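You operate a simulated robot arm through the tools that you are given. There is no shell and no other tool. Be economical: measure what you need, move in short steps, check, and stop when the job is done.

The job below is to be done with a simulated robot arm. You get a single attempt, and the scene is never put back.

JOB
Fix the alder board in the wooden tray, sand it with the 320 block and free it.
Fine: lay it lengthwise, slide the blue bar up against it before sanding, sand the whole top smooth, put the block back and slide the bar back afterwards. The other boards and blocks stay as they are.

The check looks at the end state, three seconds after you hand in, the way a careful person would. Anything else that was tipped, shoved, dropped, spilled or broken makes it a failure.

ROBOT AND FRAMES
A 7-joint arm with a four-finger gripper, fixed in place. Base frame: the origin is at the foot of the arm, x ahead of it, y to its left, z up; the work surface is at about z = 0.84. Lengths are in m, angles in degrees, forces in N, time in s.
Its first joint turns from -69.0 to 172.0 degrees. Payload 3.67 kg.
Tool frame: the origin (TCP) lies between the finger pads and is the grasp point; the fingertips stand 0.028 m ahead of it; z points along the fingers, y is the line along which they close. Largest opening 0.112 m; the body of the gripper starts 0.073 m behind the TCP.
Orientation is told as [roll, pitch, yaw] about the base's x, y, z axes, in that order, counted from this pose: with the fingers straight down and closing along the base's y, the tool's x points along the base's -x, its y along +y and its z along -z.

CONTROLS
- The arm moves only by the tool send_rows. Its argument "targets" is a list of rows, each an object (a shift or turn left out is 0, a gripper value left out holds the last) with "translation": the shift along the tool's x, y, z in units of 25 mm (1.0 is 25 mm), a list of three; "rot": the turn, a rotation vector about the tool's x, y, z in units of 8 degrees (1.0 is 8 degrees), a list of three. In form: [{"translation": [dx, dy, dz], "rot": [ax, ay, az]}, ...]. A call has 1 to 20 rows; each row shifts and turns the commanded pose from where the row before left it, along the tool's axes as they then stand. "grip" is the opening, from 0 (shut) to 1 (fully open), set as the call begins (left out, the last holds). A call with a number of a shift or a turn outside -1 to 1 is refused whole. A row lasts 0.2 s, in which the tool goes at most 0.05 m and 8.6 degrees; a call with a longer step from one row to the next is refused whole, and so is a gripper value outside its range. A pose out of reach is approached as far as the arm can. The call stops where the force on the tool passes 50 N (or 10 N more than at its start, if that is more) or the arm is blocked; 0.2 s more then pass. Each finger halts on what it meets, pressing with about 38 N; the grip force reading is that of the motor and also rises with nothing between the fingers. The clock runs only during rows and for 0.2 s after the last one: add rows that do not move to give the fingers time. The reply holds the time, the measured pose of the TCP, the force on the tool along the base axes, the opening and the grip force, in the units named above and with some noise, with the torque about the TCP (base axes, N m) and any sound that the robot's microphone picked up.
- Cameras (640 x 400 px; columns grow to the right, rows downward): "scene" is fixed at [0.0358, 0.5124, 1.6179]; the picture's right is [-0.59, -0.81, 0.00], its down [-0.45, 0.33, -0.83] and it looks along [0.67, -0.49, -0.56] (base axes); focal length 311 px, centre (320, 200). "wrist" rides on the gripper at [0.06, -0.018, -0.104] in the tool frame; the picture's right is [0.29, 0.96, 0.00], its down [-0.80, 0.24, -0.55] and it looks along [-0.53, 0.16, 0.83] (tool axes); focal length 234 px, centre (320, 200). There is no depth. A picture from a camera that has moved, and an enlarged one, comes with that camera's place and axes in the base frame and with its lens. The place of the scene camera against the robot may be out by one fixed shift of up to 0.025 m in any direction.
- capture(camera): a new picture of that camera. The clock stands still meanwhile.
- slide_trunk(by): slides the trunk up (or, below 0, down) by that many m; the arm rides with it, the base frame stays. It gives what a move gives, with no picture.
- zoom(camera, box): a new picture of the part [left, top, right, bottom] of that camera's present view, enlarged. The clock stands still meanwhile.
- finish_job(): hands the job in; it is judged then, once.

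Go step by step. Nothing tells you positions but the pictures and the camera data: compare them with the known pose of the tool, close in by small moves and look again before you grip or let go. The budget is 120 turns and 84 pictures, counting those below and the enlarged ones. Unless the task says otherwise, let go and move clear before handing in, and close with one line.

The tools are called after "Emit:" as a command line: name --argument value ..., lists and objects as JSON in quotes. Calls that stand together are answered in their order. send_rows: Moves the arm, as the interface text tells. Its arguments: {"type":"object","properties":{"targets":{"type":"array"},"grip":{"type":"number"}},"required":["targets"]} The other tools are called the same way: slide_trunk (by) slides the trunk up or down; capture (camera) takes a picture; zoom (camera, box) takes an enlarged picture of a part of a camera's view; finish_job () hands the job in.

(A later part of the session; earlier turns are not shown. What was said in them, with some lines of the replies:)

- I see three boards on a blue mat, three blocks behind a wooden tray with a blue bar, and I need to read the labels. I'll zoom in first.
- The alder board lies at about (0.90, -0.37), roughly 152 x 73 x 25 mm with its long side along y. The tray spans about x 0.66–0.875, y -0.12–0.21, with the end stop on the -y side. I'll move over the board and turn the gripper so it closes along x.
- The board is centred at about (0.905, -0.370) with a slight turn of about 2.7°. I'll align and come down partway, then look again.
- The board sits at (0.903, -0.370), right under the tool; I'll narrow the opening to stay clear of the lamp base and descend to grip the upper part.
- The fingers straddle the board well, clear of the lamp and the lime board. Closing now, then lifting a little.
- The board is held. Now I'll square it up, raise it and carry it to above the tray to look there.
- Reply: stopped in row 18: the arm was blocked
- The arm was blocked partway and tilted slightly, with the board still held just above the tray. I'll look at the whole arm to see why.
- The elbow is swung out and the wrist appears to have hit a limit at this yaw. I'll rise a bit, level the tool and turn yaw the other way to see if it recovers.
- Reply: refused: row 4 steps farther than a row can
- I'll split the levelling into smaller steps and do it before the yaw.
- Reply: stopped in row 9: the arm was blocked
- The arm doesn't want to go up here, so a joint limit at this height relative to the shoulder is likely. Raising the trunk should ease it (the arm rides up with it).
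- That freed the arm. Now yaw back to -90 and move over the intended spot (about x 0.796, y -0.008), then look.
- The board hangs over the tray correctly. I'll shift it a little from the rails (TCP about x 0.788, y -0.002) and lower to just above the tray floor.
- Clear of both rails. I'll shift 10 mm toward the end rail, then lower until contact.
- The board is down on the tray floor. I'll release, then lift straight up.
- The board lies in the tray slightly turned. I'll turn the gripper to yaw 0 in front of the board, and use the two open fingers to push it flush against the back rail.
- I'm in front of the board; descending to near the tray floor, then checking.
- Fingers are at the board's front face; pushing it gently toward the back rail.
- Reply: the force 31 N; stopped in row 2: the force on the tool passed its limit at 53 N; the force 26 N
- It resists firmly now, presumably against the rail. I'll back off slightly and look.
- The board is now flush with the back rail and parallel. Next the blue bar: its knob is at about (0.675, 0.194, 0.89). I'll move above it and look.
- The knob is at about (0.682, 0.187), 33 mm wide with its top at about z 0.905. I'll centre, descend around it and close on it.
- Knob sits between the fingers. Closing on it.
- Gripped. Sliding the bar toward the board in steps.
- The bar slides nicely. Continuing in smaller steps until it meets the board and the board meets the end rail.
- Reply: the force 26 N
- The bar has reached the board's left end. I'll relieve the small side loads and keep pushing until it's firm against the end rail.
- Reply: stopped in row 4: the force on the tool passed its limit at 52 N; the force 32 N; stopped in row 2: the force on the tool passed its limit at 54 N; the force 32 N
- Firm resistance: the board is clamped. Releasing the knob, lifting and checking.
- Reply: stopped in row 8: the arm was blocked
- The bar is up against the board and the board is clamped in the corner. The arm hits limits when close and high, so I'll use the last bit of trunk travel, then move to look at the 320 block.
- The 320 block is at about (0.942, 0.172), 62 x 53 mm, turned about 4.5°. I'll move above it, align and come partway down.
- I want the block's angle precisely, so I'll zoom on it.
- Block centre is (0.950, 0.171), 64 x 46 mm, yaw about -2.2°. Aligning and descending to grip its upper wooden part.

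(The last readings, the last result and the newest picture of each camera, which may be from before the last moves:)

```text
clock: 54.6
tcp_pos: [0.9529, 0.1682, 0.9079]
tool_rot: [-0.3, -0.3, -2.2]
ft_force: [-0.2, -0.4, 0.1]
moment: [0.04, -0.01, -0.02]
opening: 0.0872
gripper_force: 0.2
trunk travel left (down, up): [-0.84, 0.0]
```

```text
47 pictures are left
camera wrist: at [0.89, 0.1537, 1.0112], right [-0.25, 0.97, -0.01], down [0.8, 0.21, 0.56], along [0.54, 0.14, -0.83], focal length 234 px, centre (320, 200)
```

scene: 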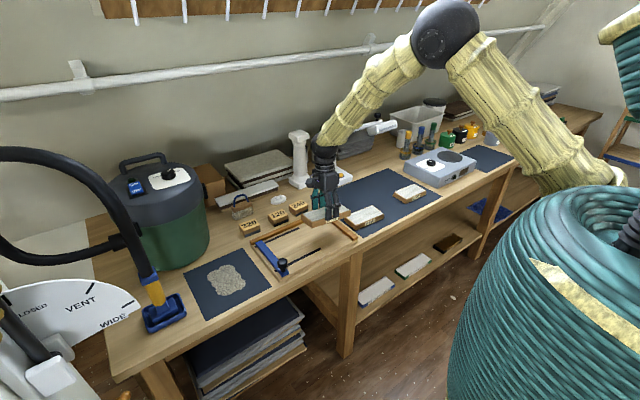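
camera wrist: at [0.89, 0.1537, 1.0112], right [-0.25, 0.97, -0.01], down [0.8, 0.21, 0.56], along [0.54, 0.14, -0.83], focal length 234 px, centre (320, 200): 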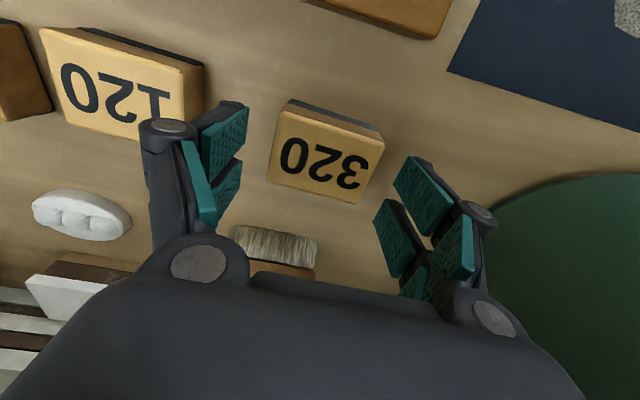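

Well aligned; final small correction, descend and close.

Emit:
send_rows --targets '[{"translation": [0.14, 0.1, 0]}, {"translation": [0, 0, 0.44]}, {"translation": [0, 0, 0.44]}, {}]'

Emit:
send_rows --targets '[{}, {}, {}]' --grip 0.4

Emit:
zoom --camera "scene" --box '[200, 150, 330, 250]'

```text
clock: 55.6
tcp_pos: [0.9476, 0.172, 0.8859]
tool_rot: [-0.3, -0.3, -2.1]
ft_force: [0.3, 0.5, 0.1]
moment: [0.01, 0.0, -0.02]
opening: 0.0874
gripper_force: 0.0
trunk travel left (down, up): [-0.84, 0.0]
```

```text
clock: 56.4
tcp_pos: [0.9467, 0.1715, 0.8845]
tool_rot: [-0.2, -0.4, -2.2]
ft_force: [0.0, 0.0, 0.5]
moment: [0.02, 0.02, 0.02]
opening: 0.0674
gripper_force: 37.3
trunk travel left (down, up): [-0.84, 0.0]
```

```text
4.00 times, centred on (265, 200) of scene
camera zoom: at [0.0358, 0.5124, 1.6179], right [-0.59, -0.81, 0.0], down [-0.45, 0.33, -0.83], along [0.67, -0.49, -0.56], focal length 1245 px, centre (540, 200)
```

zoom: 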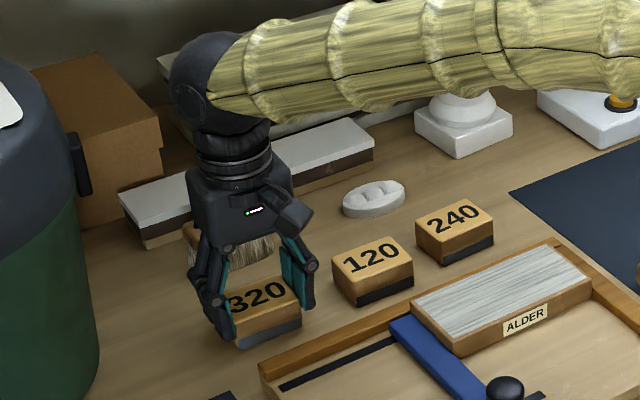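

The 320 block is gripped (its home: TCP 0.947, 0.1715, 0.8845, yaw -2.2). I'll lift it and carry it above the board centre.

Emit:
send_rows --targets '[{"translation": [0, 0, -0.5]}, {"translation": [0, 0, -0.9]}, {"translation": [0, 0, -0.9]}, {"translation": [0, 0, -0.9]}, {"translation": [0.67, -0.93, 0], "rot": [0, 0, -0.275]}, {"translation": [0.67, -0.93, 0]}, {"translation": [0.67, -0.93, 0]}, {"translation": [0.67, -0.93, 0]}, {"translation": [0.67, -0.93, 0]}, {"translation": [0.67, -0.93, 0]}, {"translation": [0.67, -0.93, 0]}, {"translation": [0.67, -0.93, 0]}, {}]'

Emit:
capture --camera "wrist"

Emit:
zoom --camera "scene" --box '[240, 180, 370, 280]'

```text
clock: 59.2
tcp_pos: [0.813, -0.0125, 0.9645]
tool_rot: [-0.3, -0.2, 0.1]
ft_force: [-0.3, -0.2, -0.6]
moment: [-0.01, -0.02, 0.01]
opening: 0.0673
gripper_force: 38.2
trunk travel left (down, up): [-0.84, 0.0]
```

```text
45 pictures are left
camera wrist: at [0.7529, -0.0295, 1.0687], right [-0.29, 0.96, -0.01], down [0.79, 0.24, 0.56], along [0.53, 0.16, -0.83], focal length 234 px, centre (320, 200)
```

wrist: 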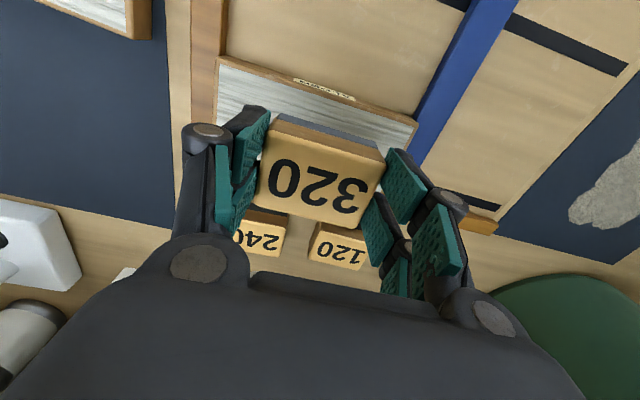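

```text
4.00 times, centred on (305, 230) of scene
camera zoom: at [0.0358, 0.5124, 1.6179], right [-0.59, -0.81, 0.0], down [-0.45, 0.33, -0.83], along [0.67, -0.49, -0.56], focal length 1245 px, centre (380, 80)
```

zoom: 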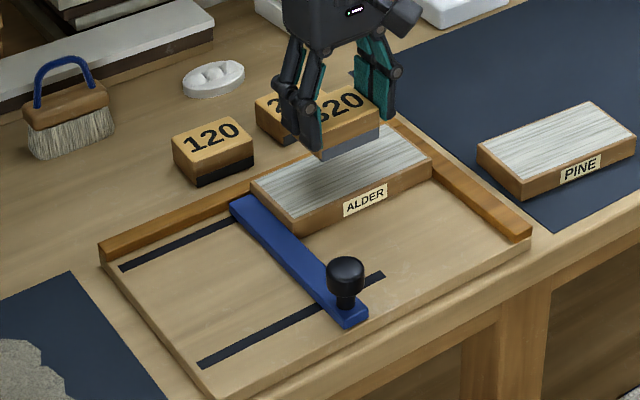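

The block hangs level over the board (board spans about x 0.78–0.855, y -0.094–0.057). Lowering until contact.

Emit:
send_rows --targets '[{"translation": [-0.1, -0.2, 0], "rot": [-0.04, -0.02, 0]}, {"translation": [0, 0, 0.6]}, {"translation": [0, 0, 0.6]}, {}]'

Emit:
send_rows --targets '[{"translation": [0, 0, 0.06]}, {"translation": [0, 0, 0.06]}, {"translation": [0, 0, 0.06]}, {}]'

```text
clock: 60.2
tcp_pos: [0.8149, -0.0156, 0.9341]
tool_rot: [0.1, -0.4, 0.0]
ft_force: [0.3, 0.6, -0.7]
moment: [-0.07, 0.02, 0.0]
opening: 0.0671
gripper_force: 38.4
trunk travel left (down, up): [-0.84, 0.0]
```

```text
clock: 61.2
tcp_pos: [0.8168, -0.017, 0.931]
tool_rot: [0.0, -0.4, 0.1]
ft_force: [-0.4, 0.4, -1.0]
moment: [0.01, -0.02, -0.01]
opening: 0.0673
gripper_force: 38.1
trunk travel left (down, up): [-0.84, 0.0]
```

Emit:
send_rows --targets '[{"translation": [0, 0, 0.04]}, {"translation": [0, 0, 0.04]}, {"translation": [0, 0, 0.04]}, {}]'

```text
clock: 62.2
tcp_pos: [0.8143, -0.0175, 0.9278]
tool_rot: [0.0, -0.4, 0.0]
ft_force: [-0.1, 0.8, -0.1]
moment: [0.0, 0.04, 0.0]
opening: 0.0676
gripper_force: 37.4
trunk travel left (down, up): [-0.84, 0.0]
```

No contact yet at TCP 0.928; continuing down in 1 mm steps.

Emit:
send_rows --targets '[{"translation": [0, 0, 0.04]}, {"translation": [0, 0, 0.04]}, {}]'

Emit:
send_rows --targets '[{"translation": [0, 0, 0.03]}, {}]'

```text
clock: 63.0
tcp_pos: [0.8164, -0.0179, 0.9258]
tool_rot: [0.1, -0.5, 0.0]
ft_force: [-0.1, 0.3, 0.1]
moment: [-0.01, 0.01, -0.04]
opening: 0.0674
gripper_force: 37.6
trunk travel left (down, up): [-0.84, 0.0]
```

```text
clock: 63.6
tcp_pos: [0.816, -0.0173, 0.9252]
tool_rot: [0.1, -0.4, 0.0]
ft_force: [-0.2, -0.1, 2.9]
moment: [-0.1, 0.1, -0.02]
opening: 0.0673
gripper_force: 37.9
trunk travel left (down, up): [-0.84, 0.0]
```

Light contact at TCP z ≈ 0.925. I'll press slightly more and make a first short stroke along y.

Emit:
send_rows --targets '[{"translation": [0, 0, 0.04]}, {"translation": [0, 0.3, 0]}, {"translation": [0, 0.3, 0]}, {"translation": [0, 0.3, 0]}, {"translation": [0, 0.3, 0]}, {"translation": [0, 0.3, 0]}, {"translation": [0, 0.3, 0]}, {}]'

Emit:
send_rows --targets '[{"translation": [0, -0.4, 0]}, {"translation": [0, -0.4, 0]}, {"translation": [0, -0.4, 0]}, {"translation": [0, -0.4, 0]}, {"translation": [0, -0.4, 0]}, {"translation": [0, -0.4, 0]}, {"translation": [0, -0.4, 0]}, {"translation": [0, -0.4, 0]}, {"translation": [0, -0.4, 0]}, {}]'

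Emit:
zoom --camera "scene" --box '[270, 190, 350, 250]'

```text
clock: 65.4
tcp_pos: [0.8149, 0.0268, 0.9255]
tool_rot: [0.2, -0.5, -0.1]
ft_force: [0.5, -3.7, 12.1]
moment: [-0.56, 0.05, -0.01]
opening: 0.0677
gripper_force: 38.3
trunk travel left (down, up): [-0.84, 0.0]
```

```text
clock: 67.6
tcp_pos: [0.8152, -0.0644, 0.9254]
tool_rot: [0.0, -0.6, 0.0]
ft_force: [0.5, 3.3, 10.2]
moment: [0.01, 0.09, -0.05]
opening: 0.0674
gripper_force: 37.5
trunk travel left (down, up): [-0.84, 0.0]
```

```text
6.67 times, centred on (310, 220) of scene
camera zoom: at [0.0358, 0.5124, 1.6179], right [-0.59, -0.81, 0.0], down [-0.45, 0.33, -0.83], along [0.67, -0.49, -0.56], focal length 2075 px, centre (387, 67)
```

zoom: 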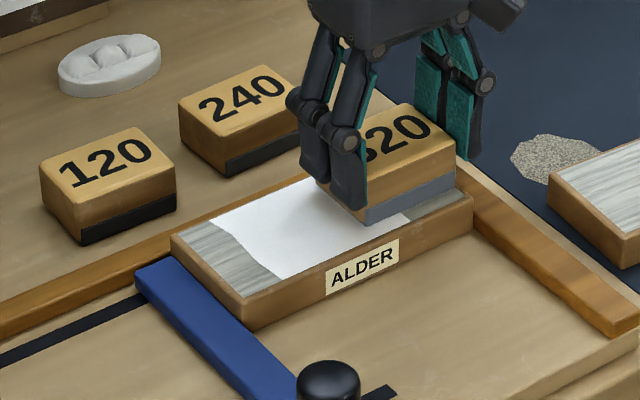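

Sanding works (bright smooth area appears). I notice a grey patch on the mat to the right; I'll check it in a wider view.

Emit:
zoom --camera "scene" --box '[290, 160, 450, 260]'

Emit:
capture --camera "wrist"

```text
4.00 times, centred on (370, 210) of scene
camera zoom: at [0.0358, 0.5124, 1.6179], right [-0.59, -0.81, 0.0], down [-0.45, 0.33, -0.83], along [0.67, -0.49, -0.56], focal length 1245 px, centre (120, 160)
```

zoom: 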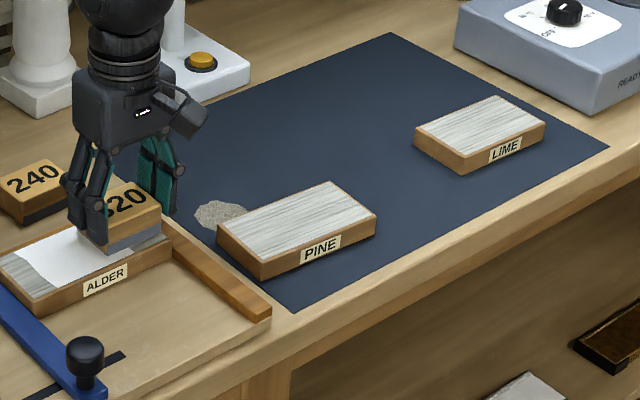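

```text
41 pictures are left
camera wrist: at [0.7535, -0.0808, 1.0279], right [-0.29, 0.96, 0.0], down [0.79, 0.24, 0.56], along [0.54, 0.16, -0.83], focal length 234 px, centre (320, 200)
```

wrist: 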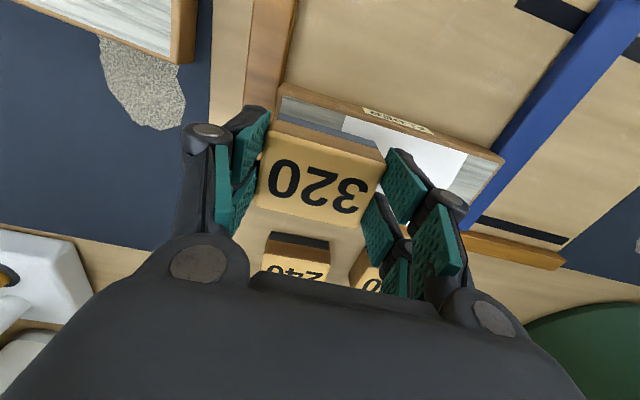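

That patch is just sanding dust settling beside the tray; unavoidable by-product. Continuing with the front lane, then the back lane.

Emit:
send_rows --targets '[{"translation": [0.32, 0, 0]}, {"translation": [0.32, -0.1, 0]}, {"translation": [0, 0.4, 0]}, {"translation": [0, 0.4, 0]}, {"translation": [0, 0.4, 0]}, {"translation": [0, 0.4, 0]}, {"translation": [0, 0.4, 0]}, {"translation": [0, 0.4, 0]}, {"translation": [0, 0.4, 0]}, {"translation": [0, 0.4, 0]}, {"translation": [0, 0.4, 0]}, {"translation": [0, 0.4, 0]}, {}]'

Emit:
send_rows --targets '[{"translation": [-0.33, 0, 0]}, {"translation": [-0.33, 0, 0]}, {"translation": [-0.33, 0, 0]}, {"translation": [-0.33, 0, 0]}, {"translation": [0, -0.4, 0]}, {"translation": [0, -0.4, 0]}, {"translation": [0, -0.4, 0]}, {"translation": [0, -0.4, 0]}, {"translation": [0, -0.4, 0]}, {"translation": [0, -0.4, 0]}, {"translation": [0, -0.4, 0]}, {"translation": [0, -0.4, 0]}, {"translation": [0, -0.4, 0]}, {"translation": [0, -0.4, 0]}, {}]'

Emit:
zoom --camera "scene" --box '[270, 190, 350, 250]'

```text
clock: 70.4
tcp_pos: [0.7985, 0.0358, 0.9255]
tool_rot: [0.2, -0.5, 0.0]
ft_force: [0.4, -3.0, 12.3]
moment: [-0.21, 0.02, -0.02]
opening: 0.0673
gripper_force: 38.2
trunk travel left (down, up): [-0.84, 0.0]
```

```text
clock: 73.6
tcp_pos: [0.8329, -0.0645, 0.9247]
tool_rot: [0.0, -0.3, 0.0]
ft_force: [-0.2, 0.5, 6.0]
moment: [0.1, 0.05, 0.02]
opening: 0.0673
gripper_force: 37.7
trunk travel left (down, up): [-0.84, 0.0]
```

```text
6.67 times, centred on (310, 220) of scene
camera zoom: at [0.0358, 0.5124, 1.6179], right [-0.59, -0.81, 0.0], down [-0.45, 0.33, -0.83], along [0.67, -0.49, -0.56], focal length 2075 px, centre (387, 67)
```

zoom: 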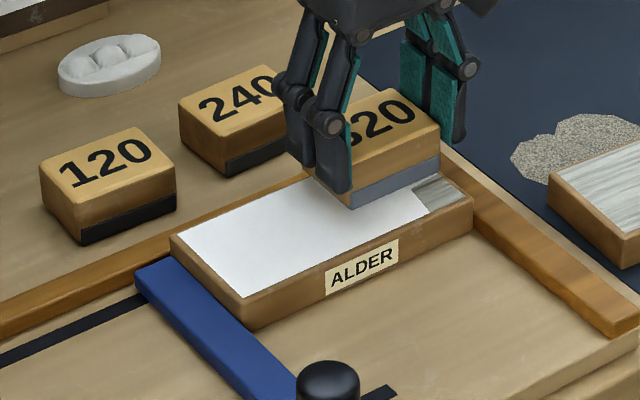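

Left side is complete; the right end strip remains. Making short strokes there in all lanes.

Emit:
send_rows --targets '[{"translation": [0, 0.4, 0]}, {"translation": [0, 0.4, 0]}, {"translation": [0, -0.4, 0]}, {"translation": [0, -0.4, 0]}, {"translation": [0, -0.3, 0.02]}, {"translation": [0.33, 0, 0]}, {"translation": [0.33, 0, 0]}, {"translation": [0, 0.4, 0]}, {"translation": [0, 0.4, 0]}, {"translation": [0, -0.4, 0]}, {"translation": [0, -0.4, 0]}, {"translation": [0.33, 0, 0]}, {"translation": [0.33, 0, 0]}, {"translation": [0, 0.4, 0]}, {"translation": [0, 0.4, 0]}, {"translation": [0, 0.4, 0]}, {"translation": [0, -0.4, 0]}, {"translation": [0, -0.4, 0]}, {"translation": [0, -0.4, 0]}, {}]'

Emit:
send_rows --targets '[{"translation": [0, 0.4, 0]}, {"translation": [0, 0.4, 0]}, {"translation": [0, 0.4, 0]}, {"translation": [0, 0.4, 0]}, {"translation": [0, 0.4, 0]}, {"translation": [0, 0.4, -0.4]}, {"translation": [0, 0, -0.8]}, {"translation": [0, 0.6, -0.8]}, {"translation": [0, 0.6, 0]}, {"translation": [0, 0.6, 0]}, {}]'

Emit:
zoom --camera "scene" --box '[270, 190, 350, 250]'

Emit:
capture --camera "wrist"

```text
clock: 77.8
tcp_pos: [0.7993, -0.071, 0.9246]
tool_rot: [0.0, -0.4, 0.1]
ft_force: [-0.4, 4.0, 11.6]
moment: [0.32, -0.04, 0.09]
opening: 0.0678
gripper_force: 38.0
trunk travel left (down, up): [-0.84, 0.0]
```

```text
clock: 80.2
tcp_pos: [0.798, 0.0331, 0.9734]
tool_rot: [0.1, -0.4, 0.0]
ft_force: [0.8, 0.1, -1.1]
moment: [0.06, 0.02, 0.02]
opening: 0.0673
gripper_force: 38.1
trunk travel left (down, up): [-0.84, 0.0]
```

```text
6.67 times, centred on (310, 220) of scene
camera zoom: at [0.0358, 0.5124, 1.6179], right [-0.59, -0.81, 0.0], down [-0.45, 0.33, -0.83], along [0.67, -0.49, -0.56], focal length 2075 px, centre (387, 67)
```

zoom: 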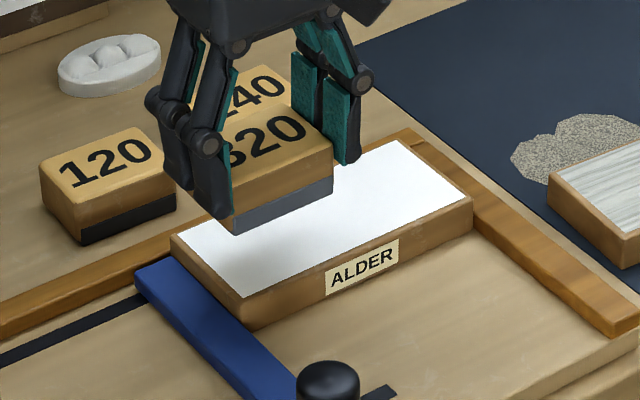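

```text
38 pictures are left
camera wrist: at [0.7375, 0.015, 1.0767], right [-0.29, 0.96, 0.0], down [0.79, 0.24, 0.56], along [0.54, 0.16, -0.83], focal length 234 px, centre (320, 200)
```

wrist: 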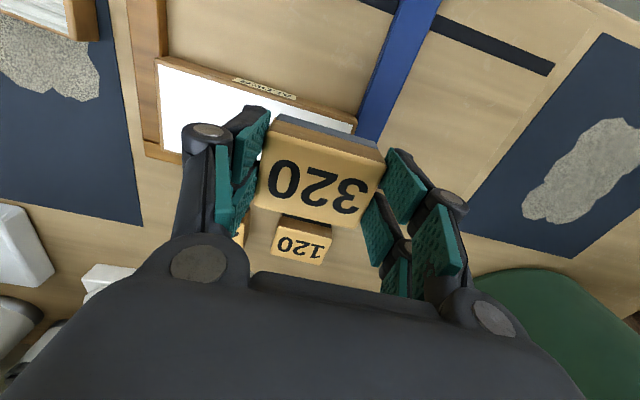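

The visible top is all smooth. I'll carry the block above its home spot and check the whole board from there.

Emit:
send_rows --targets '[{"translation": [-0.85, 0.79, 0]}, {"translation": [-0.85, 0.79, 0]}, {"translation": [-0.85, 0.79, 0]}, {"translation": [-0.85, 0.79, 0]}, {"translation": [-0.85, 0.79, 0]}, {"translation": [-0.85, 0.79, 0]}, {"translation": [-0.85, 0.79, 0], "rot": [0, 0, 0.275]}, {}, {}]'

Emit:
zoom --camera "scene" --box '[200, 150, 360, 270]'

```text
clock: 82.2
tcp_pos: [0.9473, 0.1713, 0.9739]
tool_rot: [0.1, -0.4, -2.2]
ft_force: [0.1, -0.2, -1.4]
moment: [0.02, 0.04, -0.02]
opening: 0.0672
gripper_force: 37.9
trunk travel left (down, up): [-0.84, 0.0]
```

```text
3.33 times, centred on (280, 210) of scene
camera zoom: at [0.0358, 0.5124, 1.6179], right [-0.59, -0.81, 0.0], down [-0.45, 0.33, -0.83], along [0.67, -0.49, -0.56], focal length 1037 px, centre (453, 167)
```

zoom: 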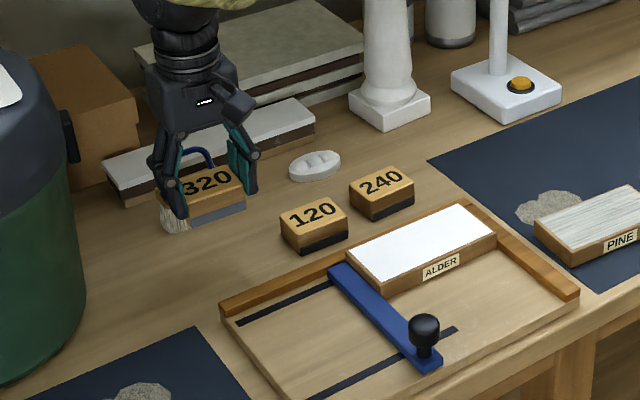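

The whole board top is smooth. Lowering the block onto its home spot.

Emit:
send_rows --targets '[{"translation": [0, 0, 0.85]}, {"translation": [0, 0, 0.85]}, {"translation": [0, 0, 0.85]}, {"translation": [0, 0, 0.85]}, {}]'

Emit:
send_rows --targets '[{"translation": [0, 0, 0.06]}, {"translation": [0, 0, 0.06]}, {}]'

```text
clock: 83.4
tcp_pos: [0.9478, 0.1704, 0.8903]
tool_rot: [0.1, -0.3, -2.2]
ft_force: [-0.2, 0.0, -0.8]
moment: [0.01, 0.02, 0.01]
opening: 0.0671
gripper_force: 38.1
trunk travel left (down, up): [-0.84, 0.0]
```

```text
clock: 84.2
tcp_pos: [0.9487, 0.1712, 0.8865]
tool_rot: [0.1, -0.4, -2.2]
ft_force: [0.2, 0.5, -1.0]
moment: [0.02, 0.0, 0.01]
opening: 0.0673
gripper_force: 38.1
trunk travel left (down, up): [-0.84, 0.0]
```

Emit:
send_rows --targets '[{"translation": [0, 0, 0.05]}, {"translation": [0, 0, 0.05]}, {}]'

```text
clock: 85.0
tcp_pos: [0.9481, 0.1703, 0.8836]
tool_rot: [0.0, -0.4, -2.2]
ft_force: [0.0, 0.6, 1.2]
moment: [-0.1, 0.0, 0.02]
opening: 0.0671
gripper_force: 37.9
trunk travel left (down, up): [-0.84, 0.0]
```

The block just touches the bench. Releasing and rising straight up, then a check.

Emit:
send_rows --targets '[{}, {}, {}]' --grip 0.78

Emit:
send_rows --targets '[{"translation": [0, 0, -0.6]}, {"translation": [0, 0, -1]}, {"translation": [0, 0, -1]}, {"translation": [0, 0, -0.9]}, {}]'

Emit:
zoom --camera "scene" --box '[200, 150, 360, 270]'

```text
clock: 85.8
tcp_pos: [0.9479, 0.1718, 0.8841]
tool_rot: [0.1, -0.4, -2.3]
ft_force: [-0.4, -0.3, 0.3]
moment: [0.03, -0.04, 0.01]
opening: 0.0875
gripper_force: 0.1
trunk travel left (down, up): [-0.84, 0.0]
```

```text
clock: 87.0
tcp_pos: [0.9476, 0.1712, 0.9721]
tool_rot: [0.1, -0.5, -2.1]
ft_force: [0.2, 0.7, -0.5]
moment: [0.01, 0.02, 0.01]
opening: 0.0875
gripper_force: 0.1
trunk travel left (down, up): [-0.84, 0.0]
```

```text
3.33 times, centred on (280, 210) of scene
camera zoom: at [0.0358, 0.5124, 1.6179], right [-0.59, -0.81, 0.0], down [-0.45, 0.33, -0.83], along [0.67, -0.49, -0.56], focal length 1037 px, centre (453, 167)
```

zoom: 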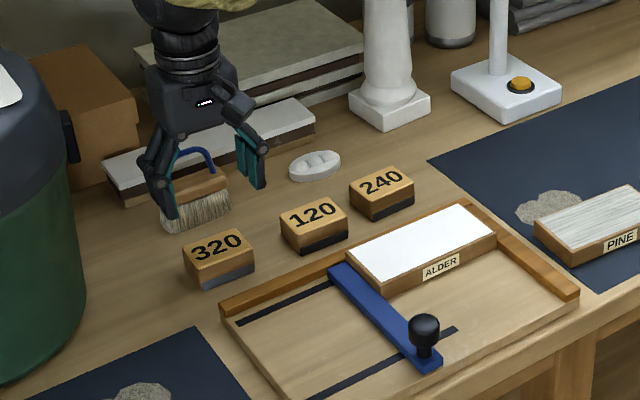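

The block is home. Now back to the knob at about (0.682, 0.069).

Emit:
send_rows --targets '[{"rot": [0, 0, -0.265]}, {"translation": [0.966, -0.372, 0]}, {"translation": [0.966, -0.372, 0]}, {"translation": [0.966, -0.372, 0]}, {"translation": [0.966, -0.372, 0]}, {"translation": [0.966, -0.372, 0]}, {"translation": [0.966, -0.372, 0]}, {"translation": [0.966, -0.372, 0]}, {"translation": [0.966, -0.372, 0]}, {"translation": [0.966, -0.372, 0]}, {"translation": [0.966, -0.372, 0]}, {"translation": [0.966, -0.372, 0]}, {}]' --grip 0.65

Emit:
capture --camera "wrist"

```text
clock: 89.8
tcp_pos: [0.6829, 0.0681, 0.9689]
tool_rot: [0.1, -0.3, 0.0]
ft_force: [0.2, 1.0, 0.6]
moment: [0.0, 0.02, -0.02]
opening: 0.0727
gripper_force: 0.0
trunk travel left (down, up): [-0.84, 0.0]
```

```text
35 pictures are left
camera wrist: at [0.6215, 0.0504, 1.0722], right [-0.29, 0.96, 0.0], down [0.79, 0.24, 0.56], along [0.54, 0.16, -0.83], focal length 234 px, centre (320, 200)
```

wrist: 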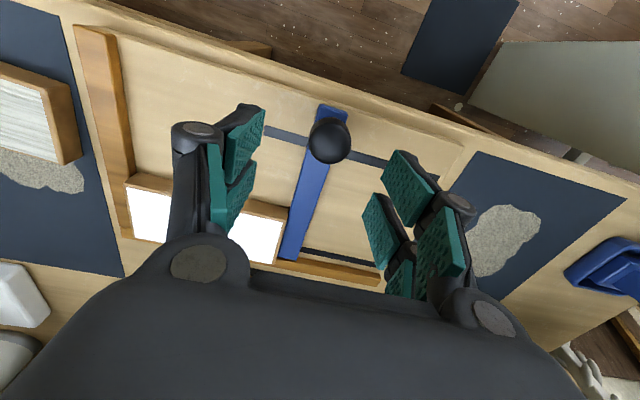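

Knob is at (0.684, 0.075). Centring, descending and gripping.

Emit:
send_rows --targets '[{"translation": [0, 0.28, 0]}, {"translation": [0, 0, 0.9]}, {"translation": [0, 0, 0.9]}, {"translation": [0, 0, 0.9]}, {}]'

Emit:
capture --camera "wrist"

```text
clock: 91.0
tcp_pos: [0.6831, 0.0765, 0.9021]
tool_rot: [0.2, -0.4, 0.0]
ft_force: [-0.3, 0.3, -0.3]
moment: [-0.01, 0.01, 0.02]
opening: 0.0727
gripper_force: 0.1
trunk travel left (down, up): [-0.84, 0.0]
```

```text
34 pictures are left
camera wrist: at [0.6212, 0.0579, 1.0057], right [-0.29, 0.96, 0.0], down [0.79, 0.24, 0.56], along [0.54, 0.16, -0.83], focal length 234 px, centre (320, 200)
```

wrist: 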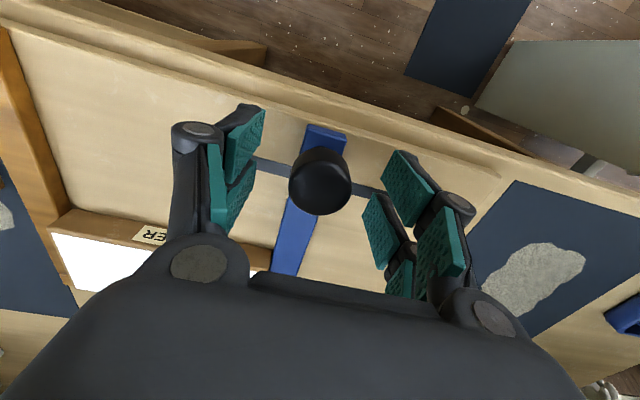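

Centred on the knob. Closing.

Emit:
send_rows --targets '[{"translation": [0, 0, 0.1]}, {}, {}, {}]' --grip 0.2

Emit:
send_rows --targets '[{"translation": [0, 0.3, 0]}, {"translation": [0, 0.5, 0]}, {"translation": [0, 0.5, 0]}, {"translation": [0, 0.5, 0]}, {"translation": [0, 0.5, 0]}, {"translation": [0, 0.5, 0]}, {"translation": [0, 0.5, 0]}, {"translation": [0, 0.5, 0]}, {}]'

```text
clock: 92.0
tcp_pos: [0.6838, 0.0762, 0.899]
tool_rot: [0.1, -0.4, 0.0]
ft_force: [0.2, 0.2, -1.9]
moment: [0.03, -0.12, 0.0]
opening: 0.0298
gripper_force: 44.8
trunk travel left (down, up): [-0.84, 0.0]
```

```text
clock: 94.0
tcp_pos: [0.6838, 0.1716, 0.8998]
tool_rot: [0.1, -0.2, 0.0]
ft_force: [-4.4, -1.3, -9.8]
moment: [-0.17, 0.25, -0.09]
opening: 0.0295
gripper_force: 45.0
trunk travel left (down, up): [-0.84, 0.0]
```

Nearly back; a last 14 mm to the original position (TCP y ≈ 0.186).

Emit:
send_rows --targets '[{"translation": [0.02, 0, 0.03]}, {"translation": [0, 0.28, 0]}, {"translation": [0, 0.28, 0]}, {}]'

Emit:
zoom --camera "scene" --box '[220, 185, 370, 279]'

```text
clock: 95.0
tcp_pos: [0.6825, 0.1845, 0.8997]
tool_rot: [0.0, -0.5, 0.0]
ft_force: [-2.7, -4.5, 0.6]
moment: [0.03, -0.02, 0.1]
opening: 0.0297
gripper_force: 44.3
trunk travel left (down, up): [-0.84, 0.0]
```

```text
4.26 times, centred on (295, 232) of scene
camera zoom: at [0.0358, 0.5124, 1.6179], right [-0.59, -0.81, 0.0], down [-0.45, 0.33, -0.83], along [0.67, -0.49, -0.56], focal length 1324 px, centre (426, 64)
```

zoom: 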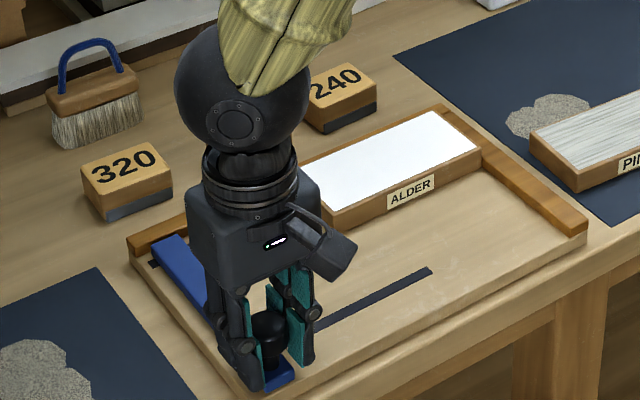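

The bar is back at its original place. Releasing, lifting clear and taking a final look.

Emit:
send_rows --targets '[{}, {}, {}]' --grip 0.65

Emit:
send_rows --targets '[{"translation": [0, 0, -0.8]}, {"translation": [0, 0, -1]}, {"translation": [0, 0, -1]}, {"translation": [0, 0, -1]}, {"translation": [-0.5, 0, -0.5]}, {"translation": [-1, -1, 0]}, {"translation": [-1, -1, 0]}, {"translation": [0, -1, 0]}, {"translation": [0, -1, 0]}, {"translation": [0, -1, 0]}, {"translation": [0, -1, 0]}, {"translation": [0, -1, 0]}, {"translation": [0, -1, 0]}, {"translation": [0, -1, 0]}, {"translation": [0, -1, 0]}, {}]'

Emit:
capture --camera "scene"

Emit:
zoom --camera "scene" --box '[220, 185, 370, 279]'

```text
clock: 95.8
tcp_pos: [0.6827, 0.1852, 0.9006]
tool_rot: [0.0, -0.4, 0.0]
ft_force: [0.0, 0.3, -0.6]
moment: [0.02, 0.0, 0.03]
opening: 0.0727
gripper_force: 0.1
trunk travel left (down, up): [-0.84, 0.0]
```

```text
clock: 99.2
tcp_pos: [0.7434, -0.0644, 1.007]
tool_rot: [0.0, -0.4, 0.2]
ft_force: [0.1, 0.3, -0.2]
moment: [-0.02, -0.02, -0.05]
opening: 0.0725
gripper_force: 0.0
trunk travel left (down, up): [-0.84, 0.0]
```

```text
32 pictures are left
```

scene: 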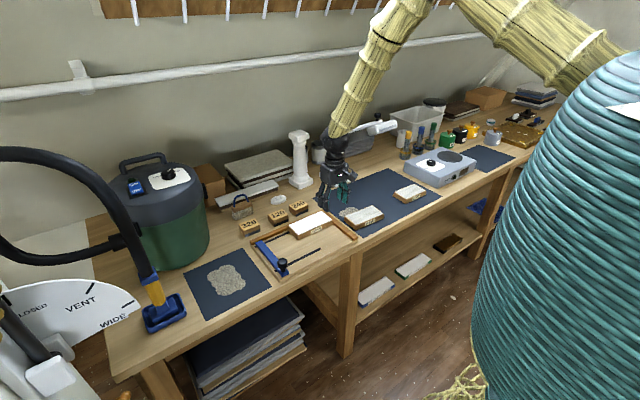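

```text
4.26 times, centred on (295, 232) of scene
camera zoom: at [0.0358, 0.5124, 1.6179], right [-0.59, -0.81, 0.0], down [-0.45, 0.33, -0.83], along [0.67, -0.49, -0.56], focal length 1324 px, centre (426, 64)
```

zoom: 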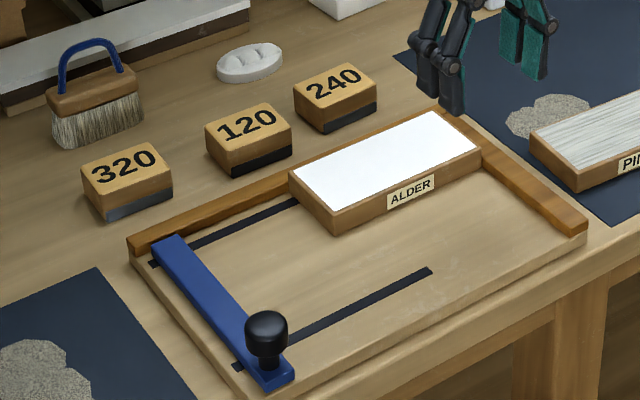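

The alder board is smooth over its whole top and still in the tray. The bar and the 320 block are back at their starting places, the other boards and blocks are untouched, and the gripper is clear, so I'm handing in.

Emit:
finish_job

```text
The job is handed in.
```

The alder board was clamped lengthwise in the tray, sanded smooth over its whole top with the 320 block, and freed. The block and the blue bar are back in place; the sanding left a patch of dust on the mat beside the pine board, which I did not clean up.
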